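You operate a simulated robot arm through the tools that you are given. There is no shell and no other tool. Be economical: measure what you need, move in short steps, check, and stop when the job is done.

You run a simulated two-armed robot. Do the job below in one go: nothing can be reset, and whatever is moved stays where it is left.

## Task
On the wall worktop surface, fold the dish cloth in half.
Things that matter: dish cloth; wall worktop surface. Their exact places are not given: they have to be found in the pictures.

The check looks at the end state, three seconds after you hand in, the way a careful person would. Anything else that was tipped, shoved, dropped, spilled or broken makes it a failure. Flat cloth is picked up by pressing the open fingertips on it (5 to 10 N) and closing them slowly along it; thin cloth reads only 2 to 8 mm in the jaws.

## Robot
Two 7-joint arms with two-finger parallel grippers on one trunk, on a base that drives. Base frame: it is fixed to the floor where the robot stands at the start and does not move with it; the origin is under the middle of the robot, x ahead of it, y to its left, z up. Lengths are in mm, angles in degrees, forces in N, time in s.
The left shoulder is at the start at [70, 188, 1240], the right one opposite. Places, roughly: wall worktop surface [500, -400, 900]. Payload 3.91 kg a hand.
Tool frame (each hand has its own): the origin (TCP) lies between the finger pads and is the grasp point; the fingertips stand 30 mm ahead of it; z points along the fingers, y is the line along which they close. Largest opening 110 mm; finger width 20, thickness 10; the body of the gripper, 48 by 112 mm, starts 55 mm behind the TCP.
Orientation is told as [roll, pitch, yaw] about the base's x, y, z axes, in that order, counted from this pose: with the fingers straight down and closing along the base's y, the tool's x points along the base's -x, its y along +y and its z along -z.

## Interface
- The arms move only by the tool step_arm. It takes "left_plan", "right_plan" or both (then of equal length, played together; a hand with none holds still); each is a list of rows, each an object (a shift or turn left out is 0, a gripper value left out holds the last) with "dp": the shift along the tool's x, y, z in mm, a list of three; "turn": the turn, a rotation vector about the tool's x, y, z in degrees, a list of three; "grip": the opening, from 0 (shut) to 1 (fully open). In form: [{"dp": [x, y, z], "turn": [ax, ay, az], "grip": grip}, ...]. A call has 1 to 10 rows; each row is the pose to reach, as a shift and turn from the pose commanded when the call began, along the tool's axes at that moment. Each row takes 0.2 s and may step no farther than 50 mm and 8.6 degrees from the row before; otherwise, or with a gripper value out of range, the whole call is refused. Where a pose cannot be reached the arm comes as near as it can. A force on the tool above 40 N (or 10 N above the force at the start of the call, whichever is more), or a blocked arm, ends the call early, and 0.2 s more pass. The fingers move at their own pace (about 72 mm/s each) and stop on an object; they squeeze with about 43 N. The grip force told is the motor's: it shows also when the fingers shut on nothing. Time passes only in rows, and 0.2 s behind the last, so rows that repeat a pose let the fingers close. It gives the time, the measured TCP pose, the force on the tool (base axes), the opening and the grip force at its end, in the units of the frame above (readings bear some noise), with the torque about the TCP (base axes, N m) and any sound that the robot's microphone picked up, and new pictures: "pictures" is both (left out), scene, wrist or none (wrist: the cameras of the hands that moved).
- Cameras (640 x 400 px; columns grow to the right, rows downward): "scene" is now at [130.1, 16.4, 1452.3]; the picture's right is [0.19, -0.98, 0.00], its down [-0.71, -0.13, -0.70] and it looks along [0.68, 0.13, -0.72] (base axes); focal length 286 px, centre (320, 200). "left" rides on the left gripper at [72, -17, -103] in its tool frame; the picture's right is [0.23, 0.97, 0.00], its down [-0.76, 0.18, -0.62] and it looks along [-0.61, 0.14, 0.78] (tool axes); focal length 222 px, centre (320, 200). "right" rides on the right gripper at [72, 17, -103] in its tool frame; the picture's right is [-0.23, 0.97, 0.00], its down [-0.76, -0.18, -0.62] and it looks along [-0.61, -0.14, 0.78] (tool axes); focal length 222 px, centre (320, 200).
- move_column(by): slides the trunk up (or, below 0, down) by that many mm; the arms and the scene camera ride with it, the base frame stays. It gives what a move gives, with no picture.
- steer(legs): drives the robot by 1 to 6 legs, each [ahead, turn to the left] in mm and degrees, along the robot's own axes; the way and the turn of a leg run together, so that a leg with both is an arc; at most 1500 mm and 180 degrees a leg. The arms and the cameras ride along, it lands a little off, and it stops where it bumps. It gives what a move gives, and a new picture of the scene camera.
- pan_tilt(pan, tilt): turns the head with the scene camera to pan (to the left, within 86 degrees either way) and tilt (down, from -29 to 69), counted from straight ahead of the robot. It gives what a move gives, and a new picture of the scene camera.
- probe_pixels(camera, pixels): there is no depth. For up to 12 entries [column, row, z] of the newest picture of that camera ("zoom" is the newest enlarged one), the place [x, y] in the base frame at which the ray of that pixel passes the height z, good to about 2 mm. No time passes.
- inspect(camera, box): a new picture of the part [left, top, right, bottom] of that camera's present view, enlarged. No time passes.
- job_done(): hands the job in; it is judged then, once.

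Go step by step. Measure first, check grasps and placings, and put right what went wrong. The budget is 80 turns and 260 pictures, counting those below and the enlarged ones. Unless the task says otherwise, let go and move clear before handing in, and close with one line.

The tools are called as a command line: name --argument value ..., lists and objects as JSON in quotes. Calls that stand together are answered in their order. step_arm: Moves the arms, as the interface text tells. Its arguments: {"type":"object","properties":{"left_plan":{"type":"array","items":{"type":"object","properties":{"dp":{"type":"array","items":{"type":"number"}},"turn":{"type":"array","items":{"type":"number"}},"grip":{"type":"number"}}}},"right_plan":{"type":"array","items":{"type":"object","properties":{"dp":{"type":"array","items":{"type":"number"}},"turn":{"type":"array","items":{"type":"number"}},"grip":{"type":"number"}}}},"pictures":{"type":"string","enum":["both","scene","wrist","none"]}},"required":[]} The other tools are called the same way: move_column (by) slides the trunk up or down; steer (legs) drives the base; pan_tilt (pan, tilt) turns the head that bears the scene camera; probe_pixels (camera, pixels) gives the place at which the rays of pixels pass given heights; inspect (camera, box) takes an enlarged picture of a part of a camera's view; job_done () hands the job in.

At the start:

```text
time_s: 0.0
left_tcp_pos: [563.9, 246.5, 1115.4]
left_ee_rot: [0.0, 0.0, 0.0]
left_wrist_force: [-0.6, -0.3, 0.7]
left_ft_torque: [0.0, 0.01, 0.0]
left_finger_gap: 109.6
left_gripper_force: 0.1
right_tcp_pos: [439.0, -125.9, 1157.0]
right_ee_rot: [0.0, 0.0, 0.1]
right_wrist_force: [-0.5, -0.3, 0.6]
right_ft_torque: [-0.01, 0.0, 0.0]
right_finger_gap: 110.0
right_gripper_force: 0.0
trunk travel left (down, up): [-750.0, 190.0]
robot x, y, heading: [-0.5, -1.7, -0.0]
head pan, tilt: [10.8, 45.9]
```

scene: 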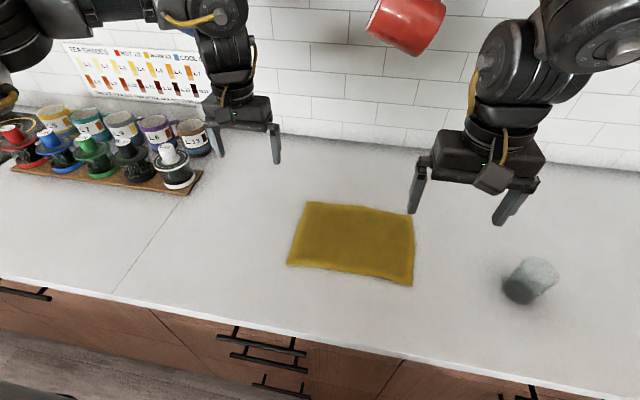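
right: 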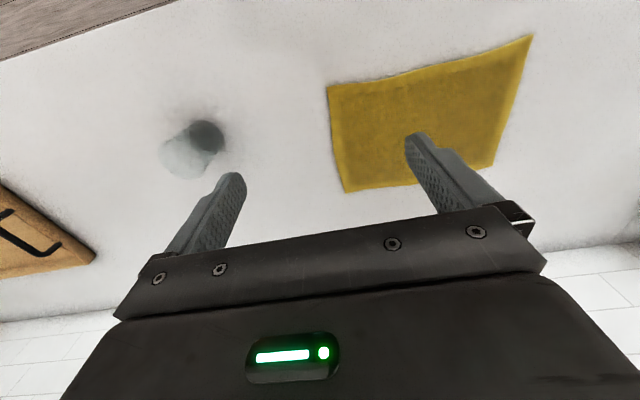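
left: 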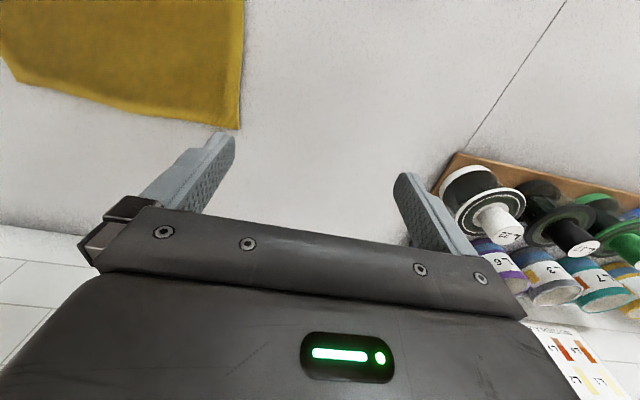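

The yellow cloth shows in the scene picture with corners near (307,201), (413,213), (411,286), (288,264); I'll measure them.

probe_pixels --camera "scene" --pixels '[[307, 201, 860], [413, 213, 860], [411, 286, 860], [288, 264, 860], [307, 201, 900], [413, 213, 900], [411, 286, 900], [288, 264, 900], [518, 300, 860]]'

probe_pixels --camera "right" --pixels '[[328, 86, 860], [533, 35, 860], [494, 165, 860], [345, 192, 860], [328, 86, 900], [533, 35, 900], [494, 165, 900], [345, 192, 900]]'

inspect --camera "scene" --box '[260, 180, 580, 380]'

```text
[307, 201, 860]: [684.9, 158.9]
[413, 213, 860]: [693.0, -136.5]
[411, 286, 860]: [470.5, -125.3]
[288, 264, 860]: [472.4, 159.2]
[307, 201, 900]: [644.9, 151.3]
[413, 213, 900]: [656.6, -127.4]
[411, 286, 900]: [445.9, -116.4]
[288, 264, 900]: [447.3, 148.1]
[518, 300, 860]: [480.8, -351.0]
```

```text
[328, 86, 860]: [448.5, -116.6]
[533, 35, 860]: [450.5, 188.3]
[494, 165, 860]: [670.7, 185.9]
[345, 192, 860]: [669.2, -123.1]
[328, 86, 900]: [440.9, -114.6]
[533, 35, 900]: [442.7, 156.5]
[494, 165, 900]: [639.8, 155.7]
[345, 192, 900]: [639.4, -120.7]
```

```text
2.00 times, centred on (420, 280) of scene
```

zoom: 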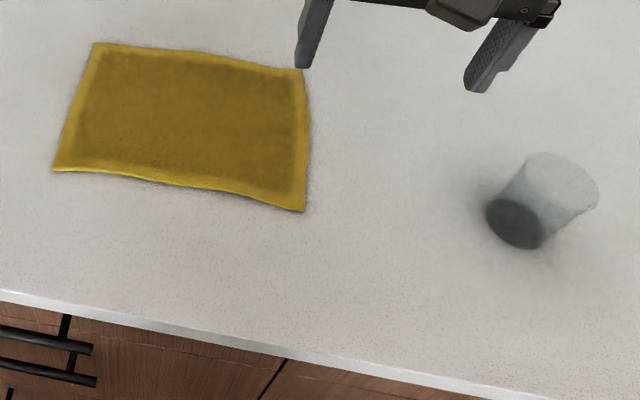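

The ray crossings of the two cameras agree near z≈905, so the cloth spans x≈442–638, y≈-116…150. I'll bring both hands over the near corners with the jaws narrowed, and fold the near edge over to the far edge.

step_arm --left_plan '[{"dp": [22, -23, 30], "grip": 0.32}, {"dp": [44, -46, 60]}, {"dp": [66, -70, 90]}, {"dp": [88, -93, 120]}, {"dp": [109, -117, 150]}, {"dp": [109, -117, 150]}]' --right_plan '[{"dp": [-3, 6, 38], "grip": 0.32}, {"dp": [-6, 12, 76]}, {"dp": [-10, 18, 114]}, {"dp": [-14, 24, 152]}, {"dp": [-17, 31, 192]}, {"dp": [-17, 31, 192]}]'

```text
time_s: 1.4
left_tcp_pos: [495.5, 141.4, 957.3]
left_ee_rot: [-0.1, 0.1, -0.2]
left_wrist_force: [-0.3, 0.9, -0.1]
left_ft_torque: [0.03, -0.02, -0.03]
left_finger_gap: 35.1
left_gripper_force: 0.1
left hand out of reach, approached as far as the arm can: row 4, 5, 6
right_tcp_pos: [456.2, -95.6, 966.5]
right_ee_rot: [0.0, -0.1, -0.1]
right_wrist_force: [-0.7, -0.1, 0.5]
right_ft_torque: [0.02, -0.08, -0.03]
right_finger_gap: 35.1
right_gripper_force: 0.0
trunk travel left (down, up): [-750.0, 190.0]
robot x, y, heading: [0.8, 1.0, 0.1]
head pan, tilt: [10.8, 45.9]
```

scene: 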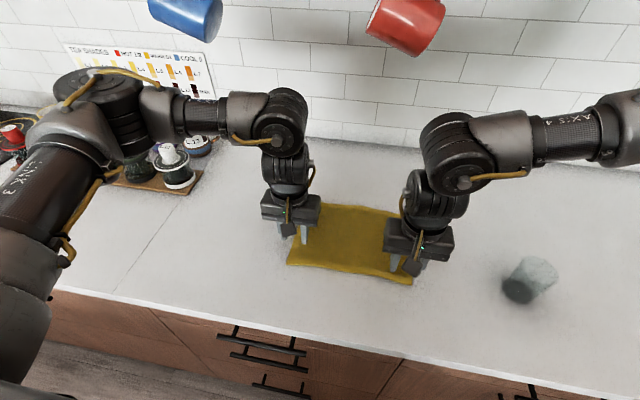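
right: 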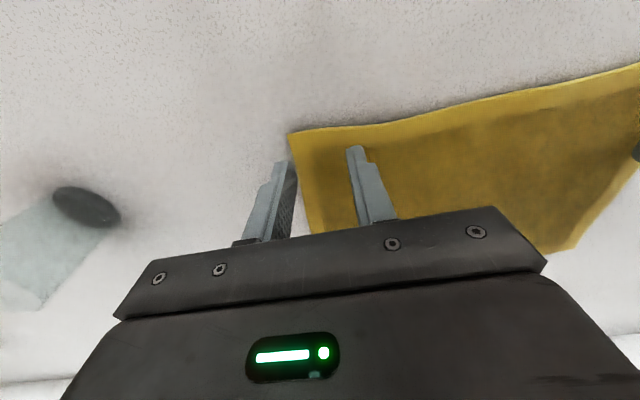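
left: 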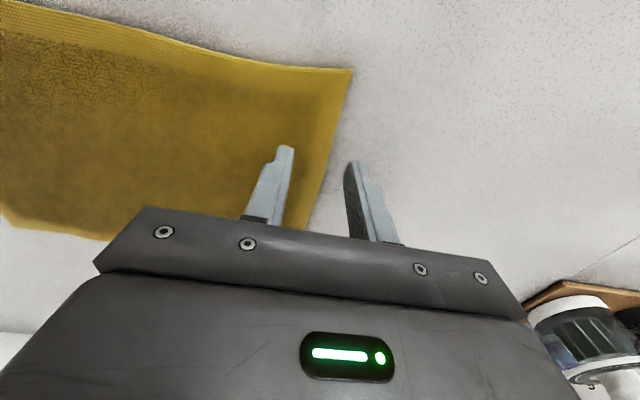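

The left hand stopped short at x=495 (reach limit near the body), so I'll lift the hands a little and back the base up by 80 mm.

step_arm --left_plan '[{"dp": [-40, 0, -35]}, {"dp": [-40, 0, -35]}]' --right_plan '[{"dp": [0, 0, -35]}, {"dp": [0, 0, -35]}]' --pictures "none"

steer --legs '[[-80, 0]]'

```text
refused: row 1 steps farther than a row can; nothing moved
```

```text
time_s: 2.5
left_tcp_pos: [417.1, 142.9, 955.4]
left_ee_rot: [-0.1, 0.3, -0.1]
left_wrist_force: [-0.2, 0.1, -0.6]
left_ft_torque: [-0.02, 0.01, 0.03]
left_finger_gap: 35.2
left_gripper_force: 0.1
right_tcp_pos: [379.1, -95.2, 964.8]
right_ee_rot: [0.0, 0.2, 0.0]
right_wrist_force: [-0.4, 0.7, 0.0]
right_ft_torque: [0.0, -0.01, -0.01]
right_finger_gap: 35.2
right_gripper_force: 0.0
trunk travel left (down, up): [-750.0, 190.0]
robot x, y, heading: [-79.7, -1.1, 0.2]
head pan, tilt: [10.8, 45.9]
```

scene: 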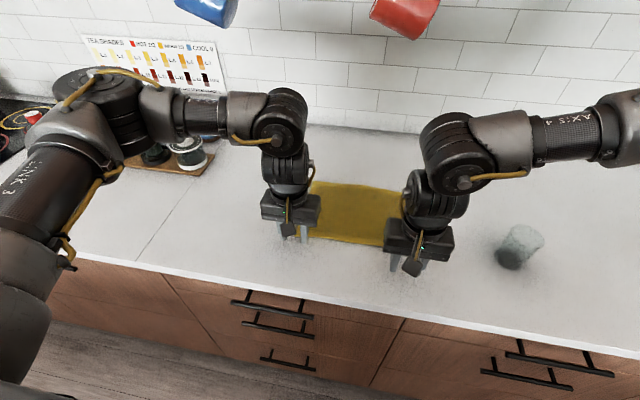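

The base is now at x≈-80 with hands clear above the table. I'll move both over the corners and check what the left's commanded pose really is.

step_arm --left_plan '[{"dp": [-19, 0, 0]}, {"dp": [-38, 0, 0]}, {"dp": [-38, 0, 0]}]' --right_plan '[{"dp": [-38, 0, 0]}, {"dp": [-76, 0, 0]}, {"dp": [-76, 0, 0]}]' --pictures "none"

```text
time_s: 3.3
left_tcp_pos: [451.3, 141.0, 957.1]
left_ee_rot: [-0.1, 0.0, -0.2]
left_wrist_force: [-1.1, -0.5, 0.9]
left_ft_torque: [0.0, -0.02, 0.01]
left_finger_gap: 35.3
left_gripper_force: 0.0
right_tcp_pos: [449.5, -96.4, 968.1]
right_ee_rot: [0.1, -0.2, -0.3]
right_wrist_force: [-0.7, -0.5, -0.7]
right_ft_torque: [0.05, -0.03, 0.01]
right_finger_gap: 35.4
right_gripper_force: 0.0
trunk travel left (down, up): [-750.0, 190.0]
robot x, y, heading: [-79.4, -0.8, -0.1]
head pan, tilt: [10.8, 45.9]
```

Both follow well. I'll set the left to y≈131, x≈455, go to just above the cloth, and look.

step_arm --left_plan '[{"dp": [-4, -10, 0]}, {"dp": [-4, -10, 12]}, {"dp": [-4, -10, 12]}]' --right_plan '[{"dp": [-6, 0, 10]}, {"dp": [-6, 0, 23]}, {"dp": [-6, 0, 23]}]'

```text
time_s: 4.1
left_tcp_pos: [457.5, 134.2, 945.3]
left_ee_rot: [-0.1, 0.1, -0.1]
left_wrist_force: [0.2, 0.1, -0.4]
left_ft_torque: [-0.04, 0.0, -0.03]
left_finger_gap: 35.4
left_gripper_force: 0.2
right_tcp_pos: [451.8, -90.0, 944.9]
right_ee_rot: [-0.1, -0.1, -0.1]
right_wrist_force: [0.6, 0.0, 0.5]
right_ft_torque: [0.02, -0.02, 0.03]
right_finger_gap: 34.9
right_gripper_force: 0.1
right hand out of reach, approached as far as the arm can: row 1, 2, 3
trunk travel left (down, up): [-750.0, 190.0]
robot x, y, heading: [-81.2, 1.3, 0.1]
head pan, tilt: [10.8, 45.9]
```

scene: 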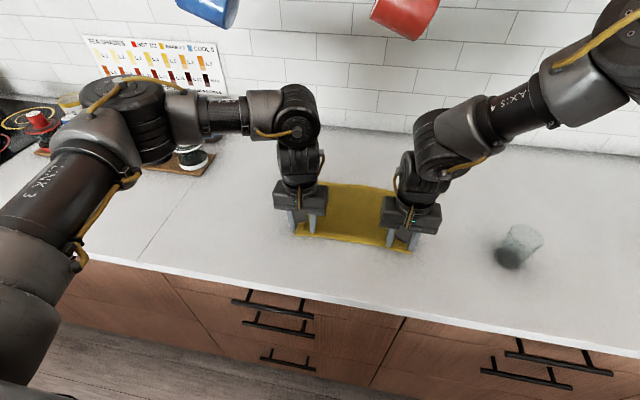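
right: 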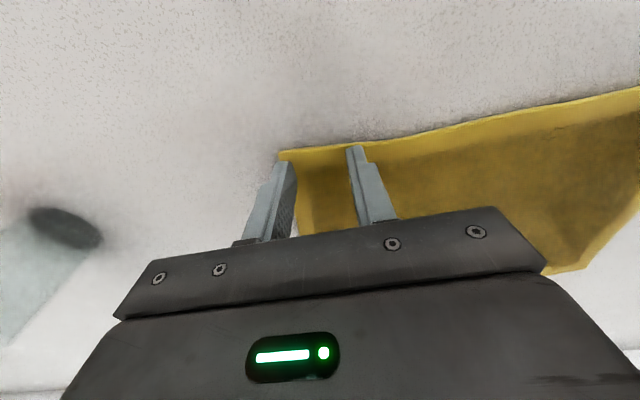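
left: 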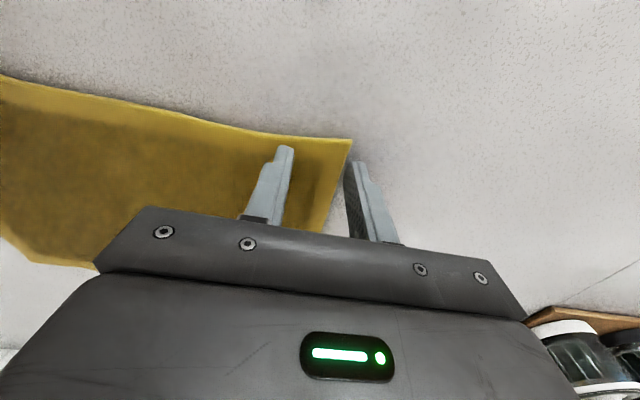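

Tips are about 10 mm above the cloth; I'll probe the near edges and corners from the wrist cameras to place the fingers exactly.

probe_pixels --camera "right" --pixels '[[280, 152, 903], [400, 138, 903], [300, 235, 903], [545, 272, 903], [356, 150, 915], [280, 163, 915]]'

probe_pixels --camera "left" --pixels '[[351, 139, 903], [230, 124, 903], [325, 230, 903], [36, 262, 903], [284, 150, 915], [358, 163, 915]]'

inspect --camera "right" --box '[200, 100, 440, 250]'

inspect --camera "left" --box '[200, 100, 440, 250]'

```text
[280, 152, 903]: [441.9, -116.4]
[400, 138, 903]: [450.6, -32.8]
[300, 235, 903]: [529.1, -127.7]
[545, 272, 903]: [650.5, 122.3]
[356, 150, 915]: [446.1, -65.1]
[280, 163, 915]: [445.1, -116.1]
```

```text
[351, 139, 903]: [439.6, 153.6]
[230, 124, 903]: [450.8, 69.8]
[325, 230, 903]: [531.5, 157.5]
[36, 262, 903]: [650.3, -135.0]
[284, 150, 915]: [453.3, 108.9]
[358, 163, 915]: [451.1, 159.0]
```

```text
2.67 times, centred on (320, 175) of right
```

zoom: 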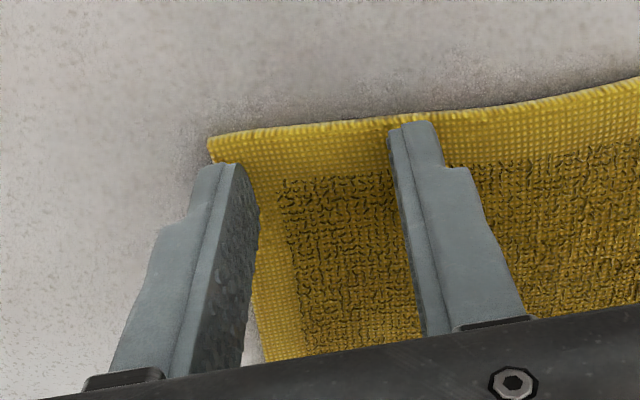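

```text
2.67 times, centred on (320, 175) of left
```

zoom: 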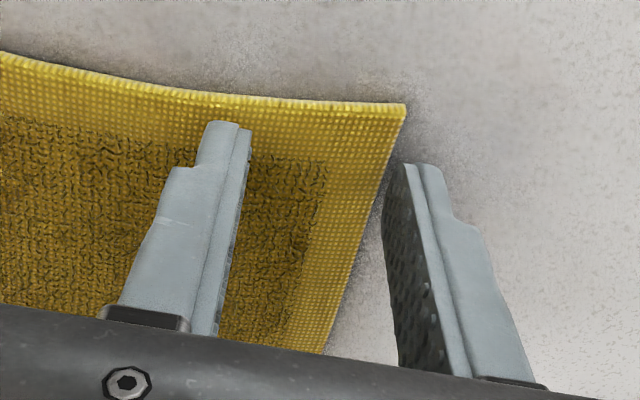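

The left needs to shift ~8 mm toward -y and the right ~5 mm forward. I'll adjust both.

step_arm --left_plan '[{"dp": [0, -8, 0]}, {"dp": [0, -8, 0]}]' --right_plan '[{"dp": [-5, -3, 0]}, {"dp": [-5, -3, 0]}]' --pictures "none"

```text
time_s: 4.7
left_tcp_pos: [458.1, 125.0, 944.6]
left_ee_rot: [-0.1, 0.1, -0.1]
left_wrist_force: [-0.6, -0.1, 0.8]
left_ft_torque: [0.02, -0.04, 0.0]
left_finger_gap: 35.2
left_gripper_force: 0.1
right_tcp_pos: [451.9, -88.9, 944.7]
right_ee_rot: [-0.1, -0.1, -0.1]
right_wrist_force: [-0.3, 0.0, 1.0]
right_ft_torque: [-0.04, 0.01, 0.02]
right_finger_gap: 34.9
right_gripper_force: 0.0
right hand out of reach, approached as far as the arm can: row 1, 2
trunk travel left (down, up): [-750.0, 190.0]
robot x, y, heading: [-77.5, 1.2, -0.2]
head pan, tilt: [10.8, 45.9]
```

The right arm is stuck at a joint limit. I'll raise it and swing it outward to see if it frees.

step_arm --right_plan '[{"dp": [0, 0, -40]}, {"dp": [0, -30, -70]}, {"dp": [-30, -60, -70]}, {"dp": [-60, -60, -70]}, {"dp": [-60, -60, -70]}]' --pictures "scene"

```text
time_s: 5.9
left_tcp_pos: [457.0, 124.1, 945.5]
left_ee_rot: [-0.1, 0.1, -0.1]
left_wrist_force: [-0.2, 0.2, -0.9]
left_ft_torque: [0.01, 0.0, 0.0]
left_finger_gap: 35.1
left_gripper_force: 0.1
right_tcp_pos: [449.9, -106.8, 1017.9]
right_ee_rot: [0.0, 0.0, -0.3]
right_wrist_force: [0.3, -0.9, -0.2]
right_ft_torque: [0.0, 0.04, -0.01]
right_finger_gap: 35.1
right_gripper_force: 0.0
right hand out of reach, approached as far as the arm can: row 2, 3, 4, 5
trunk travel left (down, up): [-750.0, 190.0]
robot x, y, heading: [-79.1, -1.0, -0.1]
head pan, tilt: [10.8, 45.9]
```

scene: 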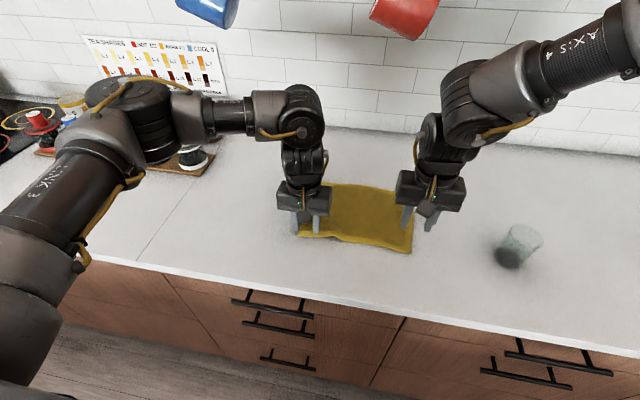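

The right elbow is folded high in a bad posture. I'll retreat the hand toward the body, as that was free before, and see.

step_arm --right_plan '[{"dp": [30, 0, -20]}, {"dp": [60, 0, -40]}, {"dp": [90, 0, -50]}, {"dp": [90, -30, -50]}, {"dp": [90, -60, -50]}, {"dp": [90, -90, -50]}]' --pictures "scene"

```text
time_s: 7.3
left_tcp_pos: [456.1, 128.6, 947.5]
left_ee_rot: [-0.1, 0.1, -0.1]
left_wrist_force: [-0.4, 0.3, -0.6]
left_ft_torque: [-0.02, -0.03, 0.02]
left_finger_gap: 35.3
left_gripper_force: 0.0
right_tcp_pos: [353.6, -191.0, 1068.9]
right_ee_rot: [-0.2, -0.2, -0.2]
right_wrist_force: [0.0, 0.4, 0.8]
right_ft_torque: [-0.05, -0.02, -0.01]
right_finger_gap: 35.2
right_gripper_force: 0.1
right hand out of reach, approached as far as the arm can: row 6
trunk travel left (down, up): [-750.0, 190.0]
robot x, y, heading: [-80.0, -2.0, -0.1]
head pan, tilt: [10.8, 45.9]
```

scene: 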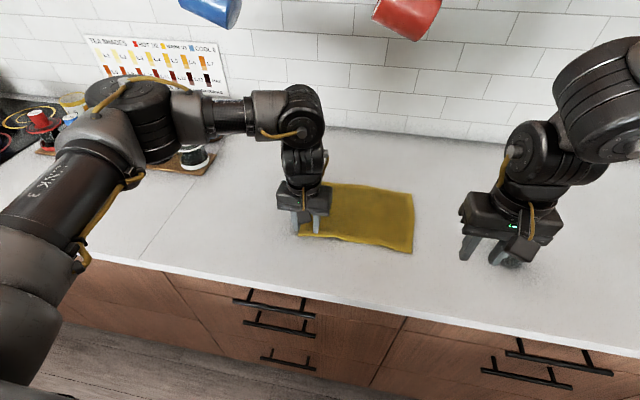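

The right arm moves again when back near its starting place. I'll return it to about its start pose relative to the robot and check the posture.

step_arm --right_plan '[{"dp": [0, 10, -30]}, {"dp": [0, 30, -60]}, {"dp": [0, 50, -90]}, {"dp": [-20, 60, -90]}, {"dp": [-50, 60, -90]}, {"dp": [-90, 40, -80]}, {"dp": [-120, 20, -70]}]' --pictures "scene"

```text
time_s: 8.9
left_tcp_pos: [457.5, 124.1, 945.6]
left_ee_rot: [-0.2, 0.0, -0.2]
left_wrist_force: [0.5, -0.4, 0.8]
left_ft_torque: [0.02, -0.03, 0.03]
left_finger_gap: 35.4
left_gripper_force: 0.0
right_tcp_pos: [426.2, -130.0, 1141.2]
right_ee_rot: [0.1, -0.1, -0.2]
right_wrist_force: [0.0, 0.0, -0.1]
right_ft_torque: [-0.05, -0.02, 0.01]
right_finger_gap: 35.2
right_gripper_force: 0.0
right hand out of reach, approached as far as the arm can: row 6, 7
trunk travel left (down, up): [-750.0, 190.0]
robot x, y, heading: [-79.5, -0.7, 0.1]
head pan, tilt: [10.8, 45.9]
```

scene: 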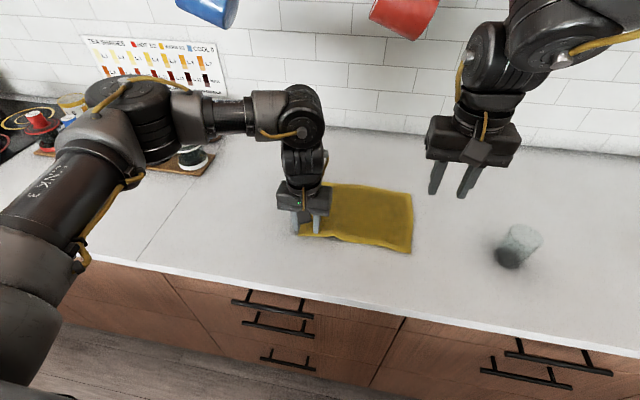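

The right arm is still blocked outward at x≈426 here, so its joint posture is limiting. I'll try a wrist yaw to loosen it, then moving outward.

step_arm --right_plan '[{"dp": [20, 0, 0], "turn": [0, 0, 8]}, {"dp": [20, 0, 0], "turn": [0, 0, 16]}, {"dp": [20, 0, 0], "turn": [0, 0, 24]}, {"dp": [0, 0, 0], "turn": [0, 0, 24]}, {"dp": [-30, 0, 0], "turn": [0, 0, 24]}, {"dp": [-60, 0, 0], "turn": [0, 0, 24]}]' --pictures "none"

```text
time_s: 10.3
left_tcp_pos: [457.2, 124.4, 945.1]
left_ee_rot: [-0.1, 0.2, -0.1]
left_wrist_force: [0.0, 0.4, 0.6]
left_ft_torque: [0.0, -0.01, 0.02]
left_finger_gap: 35.3
left_gripper_force: 0.1
right_tcp_pos: [485.6, -129.5, 1139.5]
right_ee_rot: [0.0, 0.0, -24.0]
right_wrist_force: [0.4, 1.2, 0.2]
right_ft_torque: [-0.02, -0.01, -0.01]
right_finger_gap: 35.1
right_gripper_force: 0.0
trunk travel left (down, up): [-750.0, 190.0]
robot x, y, heading: [-79.5, -1.0, -0.1]
head pan, tilt: [10.8, 45.9]
```

Yaw -24° frees the arm. I'll test the reach at the far-edge goal (640, -95) at a safe height before gripping.

step_arm --right_plan '[{"dp": [-25, 19, 28]}, {"dp": [-50, 38, 56]}, {"dp": [-75, 57, 84]}, {"dp": [-100, 76, 112]}, {"dp": [-127, 95, 140]}, {"dp": [-127, 95, 140]}]' --pictures "scene"

```text
time_s: 11.7
left_tcp_pos: [457.7, 126.8, 945.1]
left_ee_rot: [-0.2, 0.0, -0.1]
left_wrist_force: [-0.5, 0.8, 0.7]
left_ft_torque: [0.0, 0.02, 0.02]
left_finger_gap: 35.4
left_gripper_force: 0.1
right_tcp_pos: [588.4, -90.5, 1000.4]
right_ee_rot: [0.1, -0.1, -24.1]
right_wrist_force: [0.4, 0.1, -0.4]
right_ft_torque: [0.01, 0.01, 0.0]
right_finger_gap: 35.2
right_gripper_force: 0.0
right hand out of reach, approached as far as the arm can: row 4, 5, 6
trunk travel left (down, up): [-750.0, 190.0]
robot x, y, heading: [-78.5, 4.0, -0.4]
head pan, tilt: [10.8, 45.9]
```

scene: 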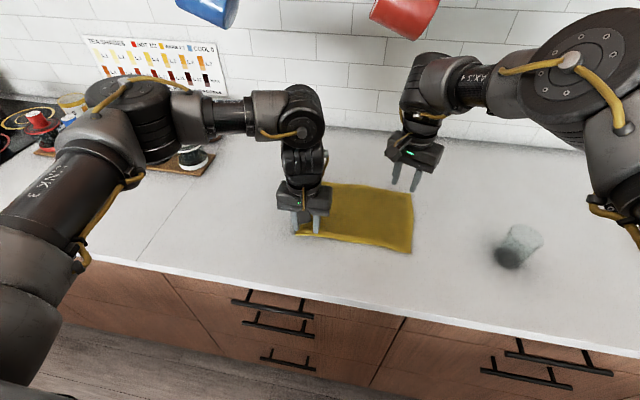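

The posture now mirrors the left arm's, but it stops at x=588. I'll test whether turning the yaw back and moving out works better now.

step_arm --right_plan '[{"dp": [0, 0, 0], "turn": [0, 0, -8]}, {"dp": [0, 0, 0], "turn": [0, 0, -16]}, {"dp": [0, 0, 0], "turn": [0, 0, -24]}, {"dp": [-23, 10, 0], "turn": [0, 0, -24]}, {"dp": [-46, 20, 0], "turn": [0, 0, -24]}, {"dp": [-46, 20, 0], "turn": [0, 0, -24]}]' --pictures "none"

```text
time_s: 13.1
left_tcp_pos: [457.0, 125.8, 944.1]
left_ee_rot: [-0.1, 0.1, -0.1]
left_wrist_force: [-0.1, 0.9, 0.4]
left_ft_torque: [-0.01, 0.01, 0.02]
left_finger_gap: 35.3
left_gripper_force: 0.1
right_tcp_pos: [497.2, -39.4, 1012.3]
right_ee_rot: [0.0, -0.1, -0.2]
right_wrist_force: [0.0, -0.4, 0.1]
right_ft_torque: [0.01, 0.02, -0.01]
right_finger_gap: 35.2
right_gripper_force: 0.1
right hand out of reach, approached as far as the arm can: row 1, 2, 3, 4, 5, 6
trunk travel left (down, up): [-750.0, 190.0]
robot x, y, heading: [-79.3, -0.6, -0.1]
head pan, tilt: [10.8, 45.9]
```

Turning back makes it worse, so more negative yaw is right. I'll go to -48° and test the far reach again.

step_arm --right_plan '[{"dp": [0, -8, 0], "turn": [0, 0, 8]}, {"dp": [0, -16, 0], "turn": [0, 0, 16]}, {"dp": [0, -24, 0], "turn": [0, 0, 24]}, {"dp": [0, -32, 0], "turn": [0, 0, 32]}, {"dp": [0, -40, 0], "turn": [0, 0, 40]}, {"dp": [0, -50, 0], "turn": [0, 0, 48]}, {"dp": [-40, -56, 0], "turn": [0, 0, 48]}, {"dp": [-80, -56, 0], "turn": [0, 0, 48]}, {"dp": [-120, -56, 0], "turn": [0, 0, 48]}, {"dp": [-143, -56, 0], "turn": [0, 0, 48]}]' --pictures "scene"

```text
time_s: 15.3
left_tcp_pos: [458.1, 124.3, 945.1]
left_ee_rot: [0.0, 0.1, -0.1]
left_wrist_force: [-0.4, -0.8, 0.2]
left_ft_torque: [0.02, 0.0, -0.02]
left_finger_gap: 35.3
left_gripper_force: 0.1
right_tcp_pos: [612.7, -95.7, 1010.4]
right_ee_rot: [0.0, 0.2, -48.1]
right_wrist_force: [-0.6, -0.3, -0.2]
right_ft_torque: [0.02, -0.01, 0.02]
right_finger_gap: 35.0
right_gripper_force: 0.0
right hand out of reach, approached as far as the arm can: row 10
trunk travel left (down, up): [-750.0, 190.0]
robot x, y, heading: [-81.2, -3.1, -0.2]
head pan, tilt: [10.8, 45.9]
```

scene: 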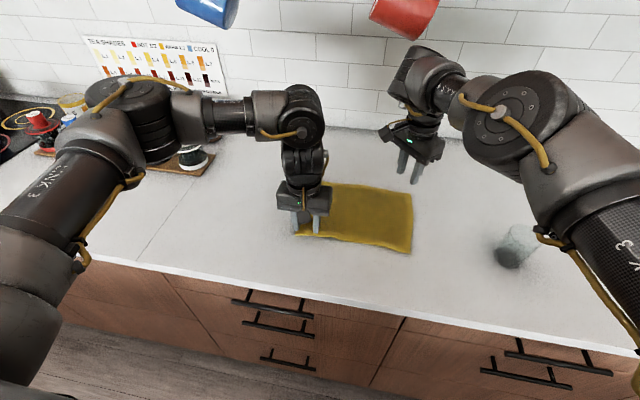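

The right arm reaches x≈617 (537…697 from the axis) with that yaw. Plan: grip here, then drive forward 80 mm with the cloth lifted, so the arms need only reach x≈640 mm from the axis. I'll test the left arm at that relative reach (x=562), with the right at yaw -24°.

step_arm --left_plan '[{"dp": [0, 0, -40]}, {"dp": [-30, 0, -60]}, {"dp": [-70, 0, -60]}, {"dp": [-105, 0, -60]}, {"dp": [-105, 0, -60]}]' --right_plan '[{"dp": [9, -10, 0], "turn": [0, 0, -8]}, {"dp": [18, -20, 0], "turn": [0, 0, -16]}, {"dp": [27, -30, 0], "turn": [0, 0, -24]}, {"dp": [35, -39, 0], "turn": [0, 0, -24]}, {"dp": [35, -39, 0], "turn": [0, 0, -24]}]' --pictures "none"

```text
time_s: 16.5
left_tcp_pos: [561.3, 125.8, 1004.9]
left_ee_rot: [-0.1, 0.1, -0.2]
left_wrist_force: [0.0, 0.4, -0.4]
left_ft_torque: [0.0, -0.02, -0.02]
left_finger_gap: 35.1
left_gripper_force: 0.1
right_tcp_pos: [561.2, -95.1, 1011.4]
right_ee_rot: [0.0, 0.0, -24.1]
right_wrist_force: [-0.9, 0.8, 0.4]
right_ft_torque: [-0.03, -0.01, 0.0]
right_finger_gap: 35.2
right_gripper_force: 0.0
trunk travel left (down, up): [-750.0, 190.0]
robot x, y, heading: [-77.8, -1.3, 0.1]
head pan, tilt: [10.8, 45.9]
```

Both reach. Now back to just above the near corners.

step_arm --left_plan '[{"dp": [35, 0, 0]}, {"dp": [70, 0, 0]}, {"dp": [104, 0, 20]}, {"dp": [104, 0, 60]}, {"dp": [104, 0, 60]}]' --right_plan '[{"dp": [32, -12, 0]}, {"dp": [64, -24, 0]}, {"dp": [95, -37, 20]}, {"dp": [95, -37, 66]}, {"dp": [95, -37, 66]}]'

```text
time_s: 17.7
left_tcp_pos: [457.3, 125.8, 945.9]
left_ee_rot: [-0.1, 0.1, -0.1]
left_wrist_force: [0.1, -1.2, -0.2]
left_ft_torque: [0.04, -0.03, 0.01]
left_finger_gap: 35.2
left_gripper_force: 0.0
right_tcp_pos: [456.7, -90.4, 944.6]
right_ee_rot: [0.0, -0.1, -24.0]
right_wrist_force: [0.0, 0.4, 0.7]
right_ft_torque: [-0.03, -0.05, 0.01]
right_finger_gap: 35.0
right_gripper_force: 0.1
trunk travel left (down, up): [-750.0, 190.0]
robot x, y, heading: [-81.0, -2.7, 0.2]
head pan, tilt: [10.8, 45.9]
```

scene: 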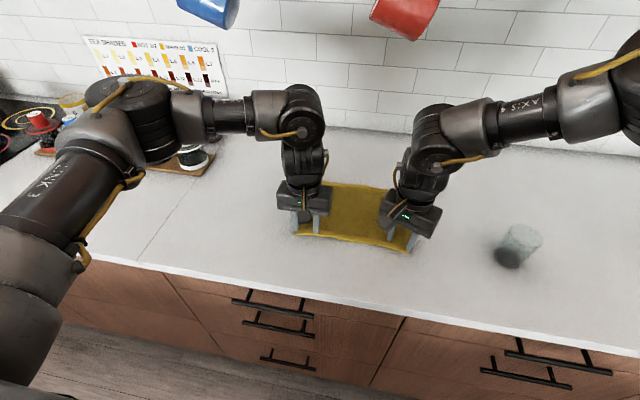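
right: 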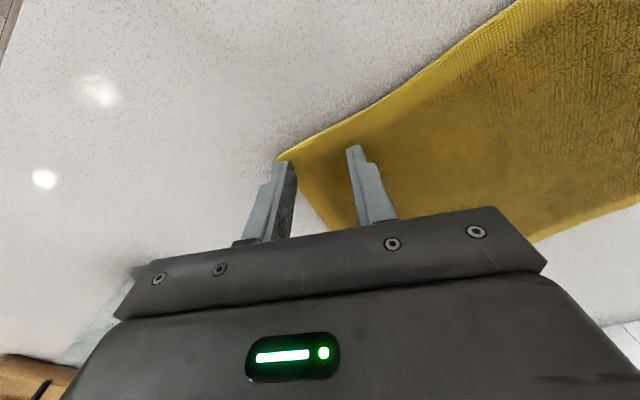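
left: 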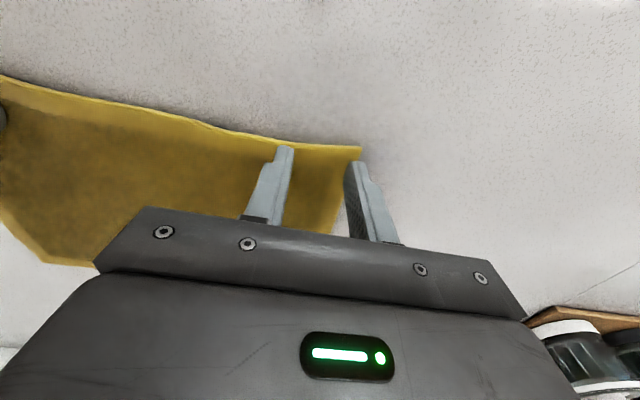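

Both jaws sit over the corners. I'll nudge the right inward slightly and descend near contact.

step_arm --left_plan '[{"dp": [0, -2, 4]}, {"dp": [0, -2, 8]}, {"dp": [0, -2, 10]}, {"dp": [0, -2, 10]}]' --right_plan '[{"dp": [-2, 4, 4]}, {"dp": [-2, 4, 8]}, {"dp": [-2, 4, 10]}, {"dp": [-2, 4, 10]}]' --pictures "none"

```text
time_s: 18.4
left_tcp_pos: [457.2, 122.0, 942.1]
left_ee_rot: [-0.2, -0.3, 0.0]
left_wrist_force: [-2.9, 1.4, 16.8]
left_ft_torque: [0.02, 0.07, 0.0]
left_finger_gap: 35.0
left_gripper_force: 0.1
right_tcp_pos: [464.6, -87.8, 942.2]
right_ee_rot: [0.5, -0.6, -24.2]
right_wrist_force: [-2.3, -2.1, 20.7]
right_ft_torque: [-0.16, 0.17, -0.02]
right_finger_gap: 35.0
right_gripper_force: 0.0
trunk travel left (down, up): [-750.0, 190.0]
robot x, y, heading: [-80.2, -1.6, -0.2]
head pan, tilt: [10.8, 45.9]
stopped in row 3 (right hand): the force on the tool passed its limit (the readings are from after the stop); the commanded pose is now the measured one
```

Contact at TCP z≈942 (surface ≈ 911), pressing 17–21 N, too hard. I'll ease up by about 1 mm.

step_arm --left_plan '[{"dp": [0, 0, -1]}, {"dp": [0, 0, -1]}]' --right_plan '[{"dp": [0, 0, -1]}, {"dp": [0, 0, -1]}]' --pictures "wrist"

```text
time_s: 19.0
left_tcp_pos: [457.9, 121.5, 943.3]
left_ee_rot: [-0.2, -0.4, 0.0]
left_wrist_force: [2.2, -1.7, 15.8]
left_ft_torque: [-0.13, -0.08, 0.01]
left_finger_gap: 35.0
left_gripper_force: 0.0
right_tcp_pos: [463.3, -87.8, 943.3]
right_ee_rot: [0.5, -0.6, -24.1]
right_wrist_force: [-0.3, 0.9, 27.0]
right_ft_torque: [-0.11, 0.11, -0.01]
right_finger_gap: 35.0
right_gripper_force: 0.1
trunk travel left (down, up): [-750.0, 190.0]
robot x, y, heading: [-78.4, -0.2, -0.2]
head pan, tilt: [10.8, 45.9]
```

right: 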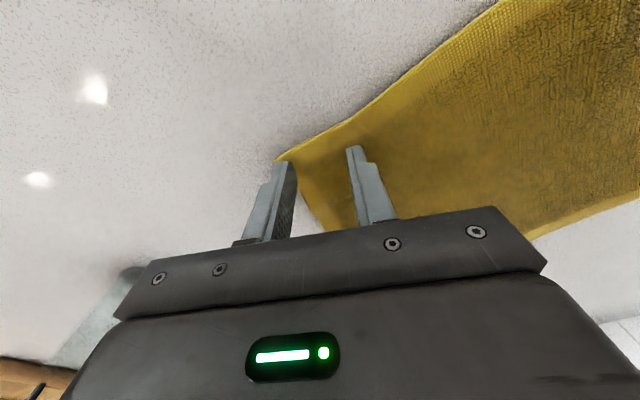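
left: 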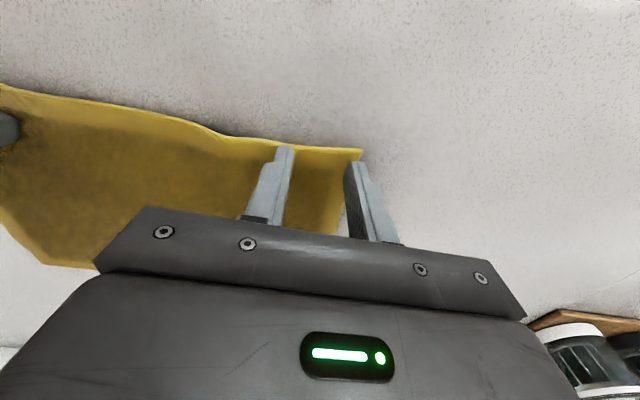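

Still 16 and 27 N; ease up a bit more.

step_arm --left_plan '[{"dp": [0, 0, -1]}, {"dp": [0, 0, -1]}]' --right_plan '[{"dp": [0, 0, -1.8]}, {"dp": [0, 0, -1.8]}]' --pictures "none"

```text
time_s: 19.6
left_tcp_pos: [457.8, 122.4, 942.8]
left_ee_rot: [-0.2, -0.4, -0.1]
left_wrist_force: [-1.8, -4.5, 17.0]
left_ft_torque: [-0.16, 0.03, 0.0]
left_finger_gap: 35.1
left_gripper_force: 0.0
right_tcp_pos: [462.1, -87.2, 942.3]
right_ee_rot: [0.5, -0.5, -24.2]
right_wrist_force: [0.3, 3.3, 16.4]
right_ft_torque: [0.09, -0.03, -0.02]
right_finger_gap: 35.1
right_gripper_force: 0.0
trunk travel left (down, up): [-750.0, 190.0]
robot x, y, heading: [-77.3, 0.4, -0.0]
head pan, tilt: [10.8, 45.9]
```

step_arm --left_plan '[{"dp": [0, 0, -1.5]}, {"dp": [0, 0, -1.5]}]' --right_plan '[{"dp": [0, 0, -1.3]}, {"dp": [0, 0, -1.3]}]' --pictures "none"

```text
time_s: 20.2
left_tcp_pos: [458.9, 122.8, 944.6]
left_ee_rot: [-0.1, -0.2, 0.0]
left_wrist_force: [-2.5, -0.8, 7.7]
left_ft_torque: [-0.08, 0.01, 0.03]
left_finger_gap: 35.2
left_gripper_force: 0.0
right_tcp_pos: [463.4, -88.3, 944.0]
right_ee_rot: [0.3, -0.5, -24.1]
right_wrist_force: [-2.2, 1.2, 9.2]
right_ft_torque: [0.0, 0.08, 0.01]
right_finger_gap: 35.1
right_gripper_force: 0.0
trunk travel left (down, up): [-750.0, 190.0]
robot x, y, heading: [-78.6, 2.6, 0.0]
head pan, tilt: [10.8, 45.9]
```

Now 7.7 and 9.2 N, in the right range. Close both slowly.

step_arm --left_plan '[{"grip": 0.28}, {"grip": 0.24}, {"grip": 0.2}, {"grip": 0.16}, {"grip": 0.12}, {"grip": 0.08}, {"grip": 0.04}, {"grip": 0.0}, {"grip": 0.0}, {"grip": 0.0}]' --right_plan '[{"grip": 0.28}, {"grip": 0.24}, {"grip": 0.2}, {"grip": 0.16}, {"grip": 0.12}, {"grip": 0.08}, {"grip": 0.04}, {"grip": 0.0}, {"grip": 0.0}, {"grip": 0.0}]'

```text
time_s: 22.4
left_tcp_pos: [458.6, 120.3, 943.9]
left_ee_rot: [-0.3, -0.2, -0.1]
left_wrist_force: [0.9, -12.3, 7.4]
left_ft_torque: [-0.42, -0.07, -0.04]
left_finger_gap: 4.5
left_gripper_force: 43.1
right_tcp_pos: [465.2, -87.1, 943.7]
right_ee_rot: [0.2, -0.4, -24.1]
right_wrist_force: [0.5, 12.1, 6.1]
right_ft_torque: [0.33, -0.01, -0.06]
right_finger_gap: 3.8
right_gripper_force: 43.1
trunk travel left (down, up): [-750.0, 190.0]
robot x, y, heading: [-77.2, -0.4, -0.1]
head pan, tilt: [10.8, 45.9]
```

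scene: 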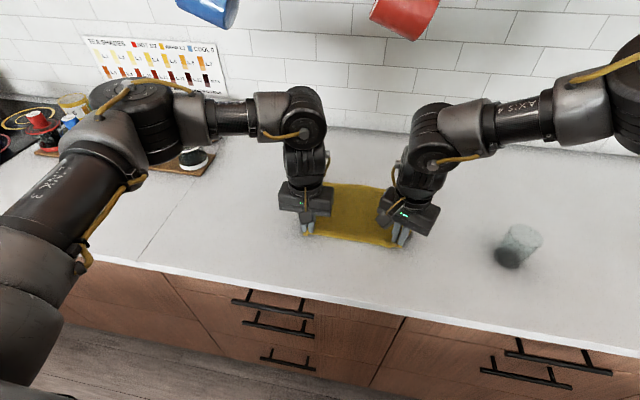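
right: 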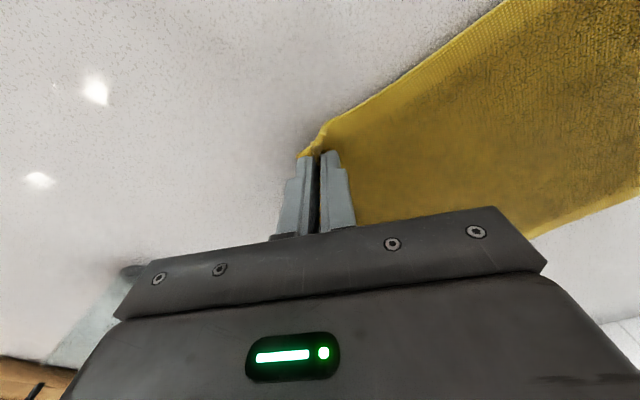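
left: 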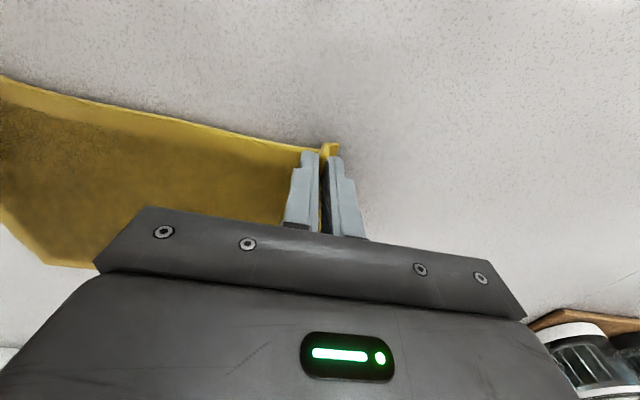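

Both jaws hold cloth (4.5 and 3.8 mm). Lift 70 mm and forward 40 mm.

step_arm --left_plan '[{"dp": [0, 0, -20]}, {"dp": [-10, 0, -40]}, {"dp": [-25, 0, -60]}, {"dp": [-40, 0, -70]}, {"dp": [-40, 0, -70]}]' --right_plan '[{"dp": [0, 0, -20]}, {"dp": [-9, 4, -40]}, {"dp": [-23, 10, -60]}, {"dp": [-36.5, 16.3, -70]}, {"dp": [-36.5, 16.3, -70]}]'

```text
time_s: 23.6
left_tcp_pos: [499.5, 121.8, 1012.5]
left_ee_rot: [-0.2, -0.1, 0.0]
left_wrist_force: [0.0, -14.8, 0.4]
left_ft_torque: [-0.47, -0.01, -0.06]
left_finger_gap: 4.6
left_gripper_force: 43.2
right_tcp_pos: [504.3, -87.8, 1013.8]
right_ee_rot: [0.3, -0.3, -24.1]
right_wrist_force: [0.6, 15.0, -0.5]
right_ft_torque: [0.43, 0.03, -0.05]
right_finger_gap: 3.7
right_gripper_force: 42.8
trunk travel left (down, up): [-750.0, 190.0]
robot x, y, heading: [-81.9, 2.8, 0.2]
head pan, tilt: [10.8, 45.9]
```

scene: 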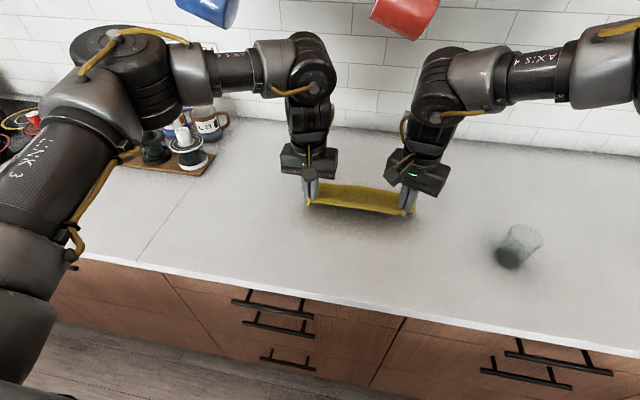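
right: 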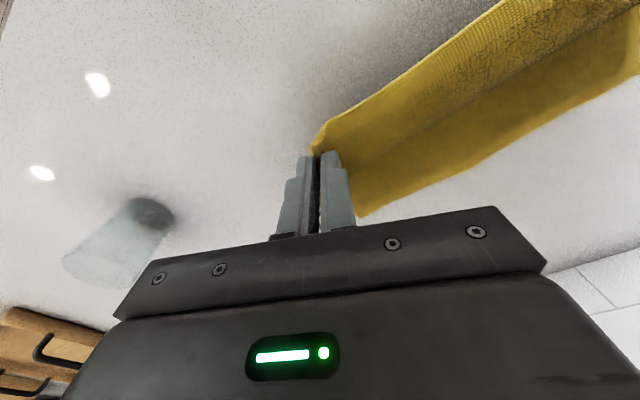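
left: 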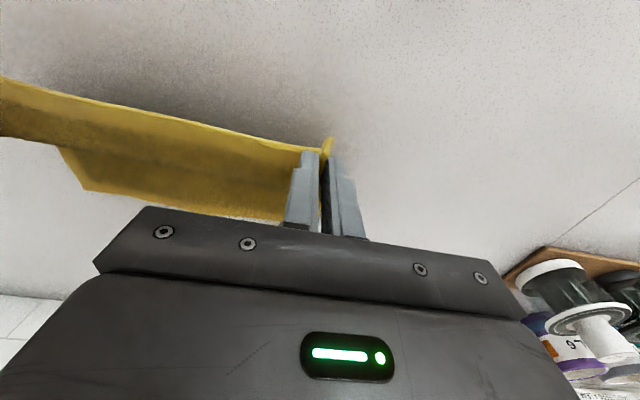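

The edge is lifted cleanly; a 15 N pull across it shows it is taut, so I'll slacken by 4 mm a side, then drive forward 80 mm.

step_arm --left_plan '[{"dp": [0, -4, 0]}, {"dp": [0, -4, 0]}]' --right_plan '[{"dp": [1.6, 3.7, 0]}, {"dp": [1.6, 3.7, 0]}]' --pictures "none"

steer --legs '[[80, 0]]'

```text
time_s: 24.2
left_tcp_pos: [499.6, 119.8, 1010.6]
left_ee_rot: [0.0, -0.1, 0.0]
left_wrist_force: [0.4, -4.8, -0.1]
left_ft_torque: [-0.15, -0.01, -0.05]
left_finger_gap: 4.3
left_gripper_force: 43.0
right_tcp_pos: [504.7, -85.3, 1013.3]
right_ee_rot: [0.1, -0.4, -24.2]
right_wrist_force: [0.4, 4.5, -0.4]
right_ft_torque: [0.11, 0.04, -0.03]
right_finger_gap: 3.6
right_gripper_force: 42.5
trunk travel left (down, up): [-750.0, 190.0]
robot x, y, heading: [-81.5, -1.4, 0.1]
head pan, tilt: [10.8, 45.9]
```

```text
time_s: 25.2
left_tcp_pos: [568.8, 118.8, 1018.0]
left_ee_rot: [-0.2, -0.7, -0.2]
left_wrist_force: [-0.4, -2.9, 0.1]
left_ft_torque: [-0.15, 0.02, -0.01]
left_finger_gap: 4.6
left_gripper_force: 43.0
right_tcp_pos: [574.6, -84.6, 1017.4]
right_ee_rot: [0.5, -0.8, -24.1]
right_wrist_force: [-0.3, 2.8, -0.1]
right_ft_torque: [0.04, 0.04, 0.0]
right_finger_gap: 3.5
right_gripper_force: 42.9
trunk travel left (down, up): [-750.0, 190.0]
robot x, y, heading: [-1.5, 0.0, -0.1]
head pan, tilt: [10.8, 45.9]
```

scene: 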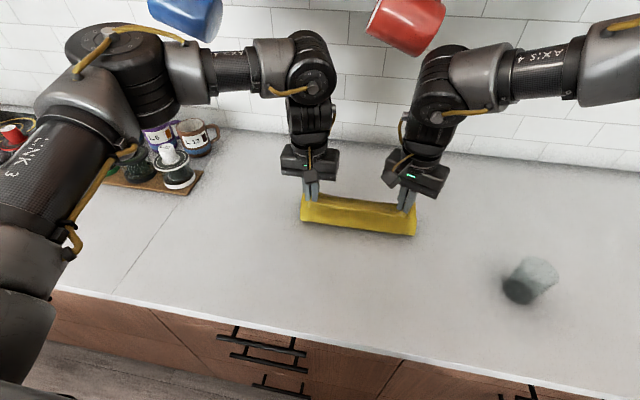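

The cloth is folding over. Next I'll move forward 30 mm and down 25 mm and look at the far edge.

step_arm --left_plan '[{"dp": [-15, 0, 8]}, {"dp": [-30, 0, 25]}, {"dp": [-30, 0, 25]}]' --right_plan '[{"dp": [-13.7, 6.1, 8]}, {"dp": [-27.4, 12.2, 25]}, {"dp": [-27.4, 12.2, 25]}]'

inspect --camera "scene" --box '[260, 120, 460, 245]'

```text
time_s: 26.0
left_tcp_pos: [597.5, 117.3, 995.0]
left_ee_rot: [-0.3, -0.9, -0.2]
left_wrist_force: [-0.3, -1.5, -0.1]
left_ft_torque: [-0.12, -0.02, 0.02]
left_finger_gap: 4.4
left_gripper_force: 42.9
right_tcp_pos: [602.8, -84.8, 995.6]
right_ee_rot: [0.6, -0.9, -23.9]
right_wrist_force: [-0.1, 2.1, 0.4]
right_ft_torque: [0.06, -0.05, 0.0]
right_finger_gap: 3.6
right_gripper_force: 42.6
trunk travel left (down, up): [-750.0, 190.0]
robot x, y, heading: [2.3, -0.6, 0.1]
head pan, tilt: [10.8, 45.9]
```

scene: 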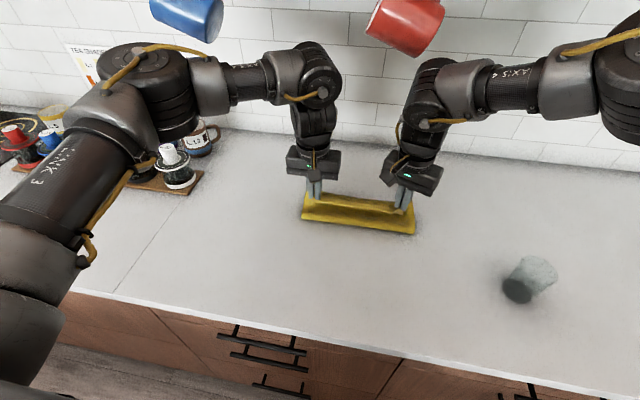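
right: 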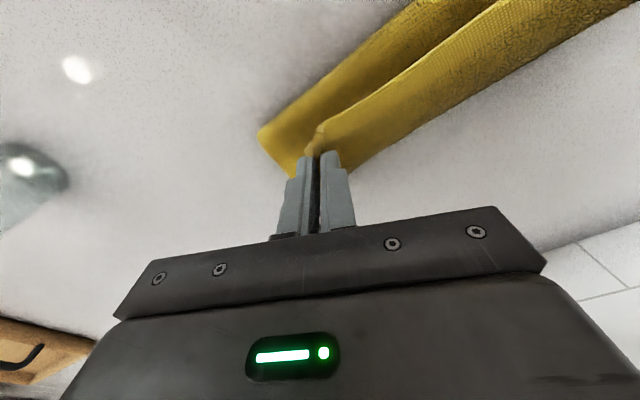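
left: 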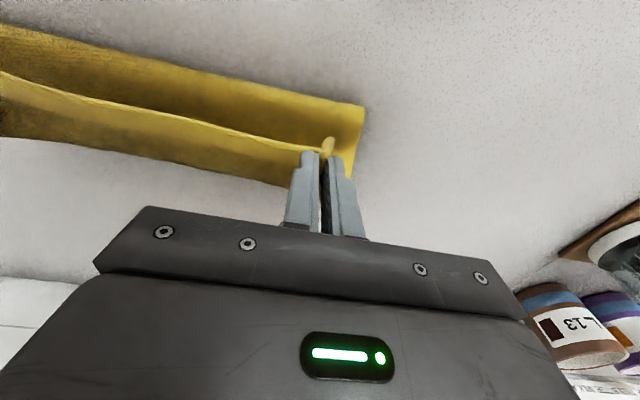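

```text
3.20 times, centred on (360, 182) of scene
```

zoom: 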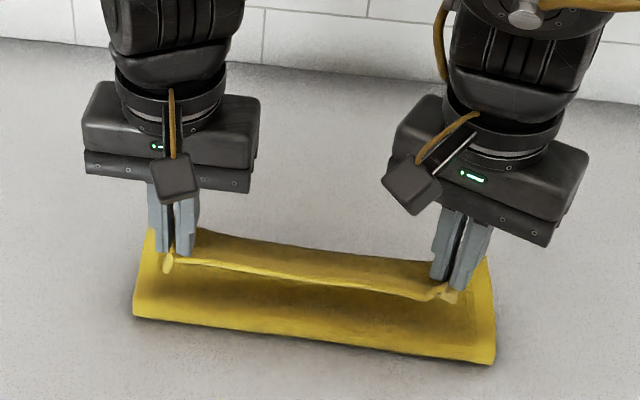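

I'll measure where the fold line and the far edge lie.

probe_pixels --camera "scene" --pixels '[[302, 220, 915], [414, 233, 915], [307, 191, 911], [413, 201, 911]]'

probe_pixels --camera "left" --pixels '[[364, 104, 915], [290, 186, 911], [345, 178, 911], [120, 156, 911]]'

probe_pixels --camera "right" --pixels '[[258, 136, 915], [355, 172, 911], [294, 176, 911], [500, 85, 911]]'

```text
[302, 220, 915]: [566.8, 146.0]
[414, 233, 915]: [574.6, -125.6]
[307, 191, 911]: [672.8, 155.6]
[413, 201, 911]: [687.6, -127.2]
```

```text
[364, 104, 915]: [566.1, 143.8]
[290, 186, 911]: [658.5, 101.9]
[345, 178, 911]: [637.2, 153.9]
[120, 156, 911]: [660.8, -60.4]
```

```text
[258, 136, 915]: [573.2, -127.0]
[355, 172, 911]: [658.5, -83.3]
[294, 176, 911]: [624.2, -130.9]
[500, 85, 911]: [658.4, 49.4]
```

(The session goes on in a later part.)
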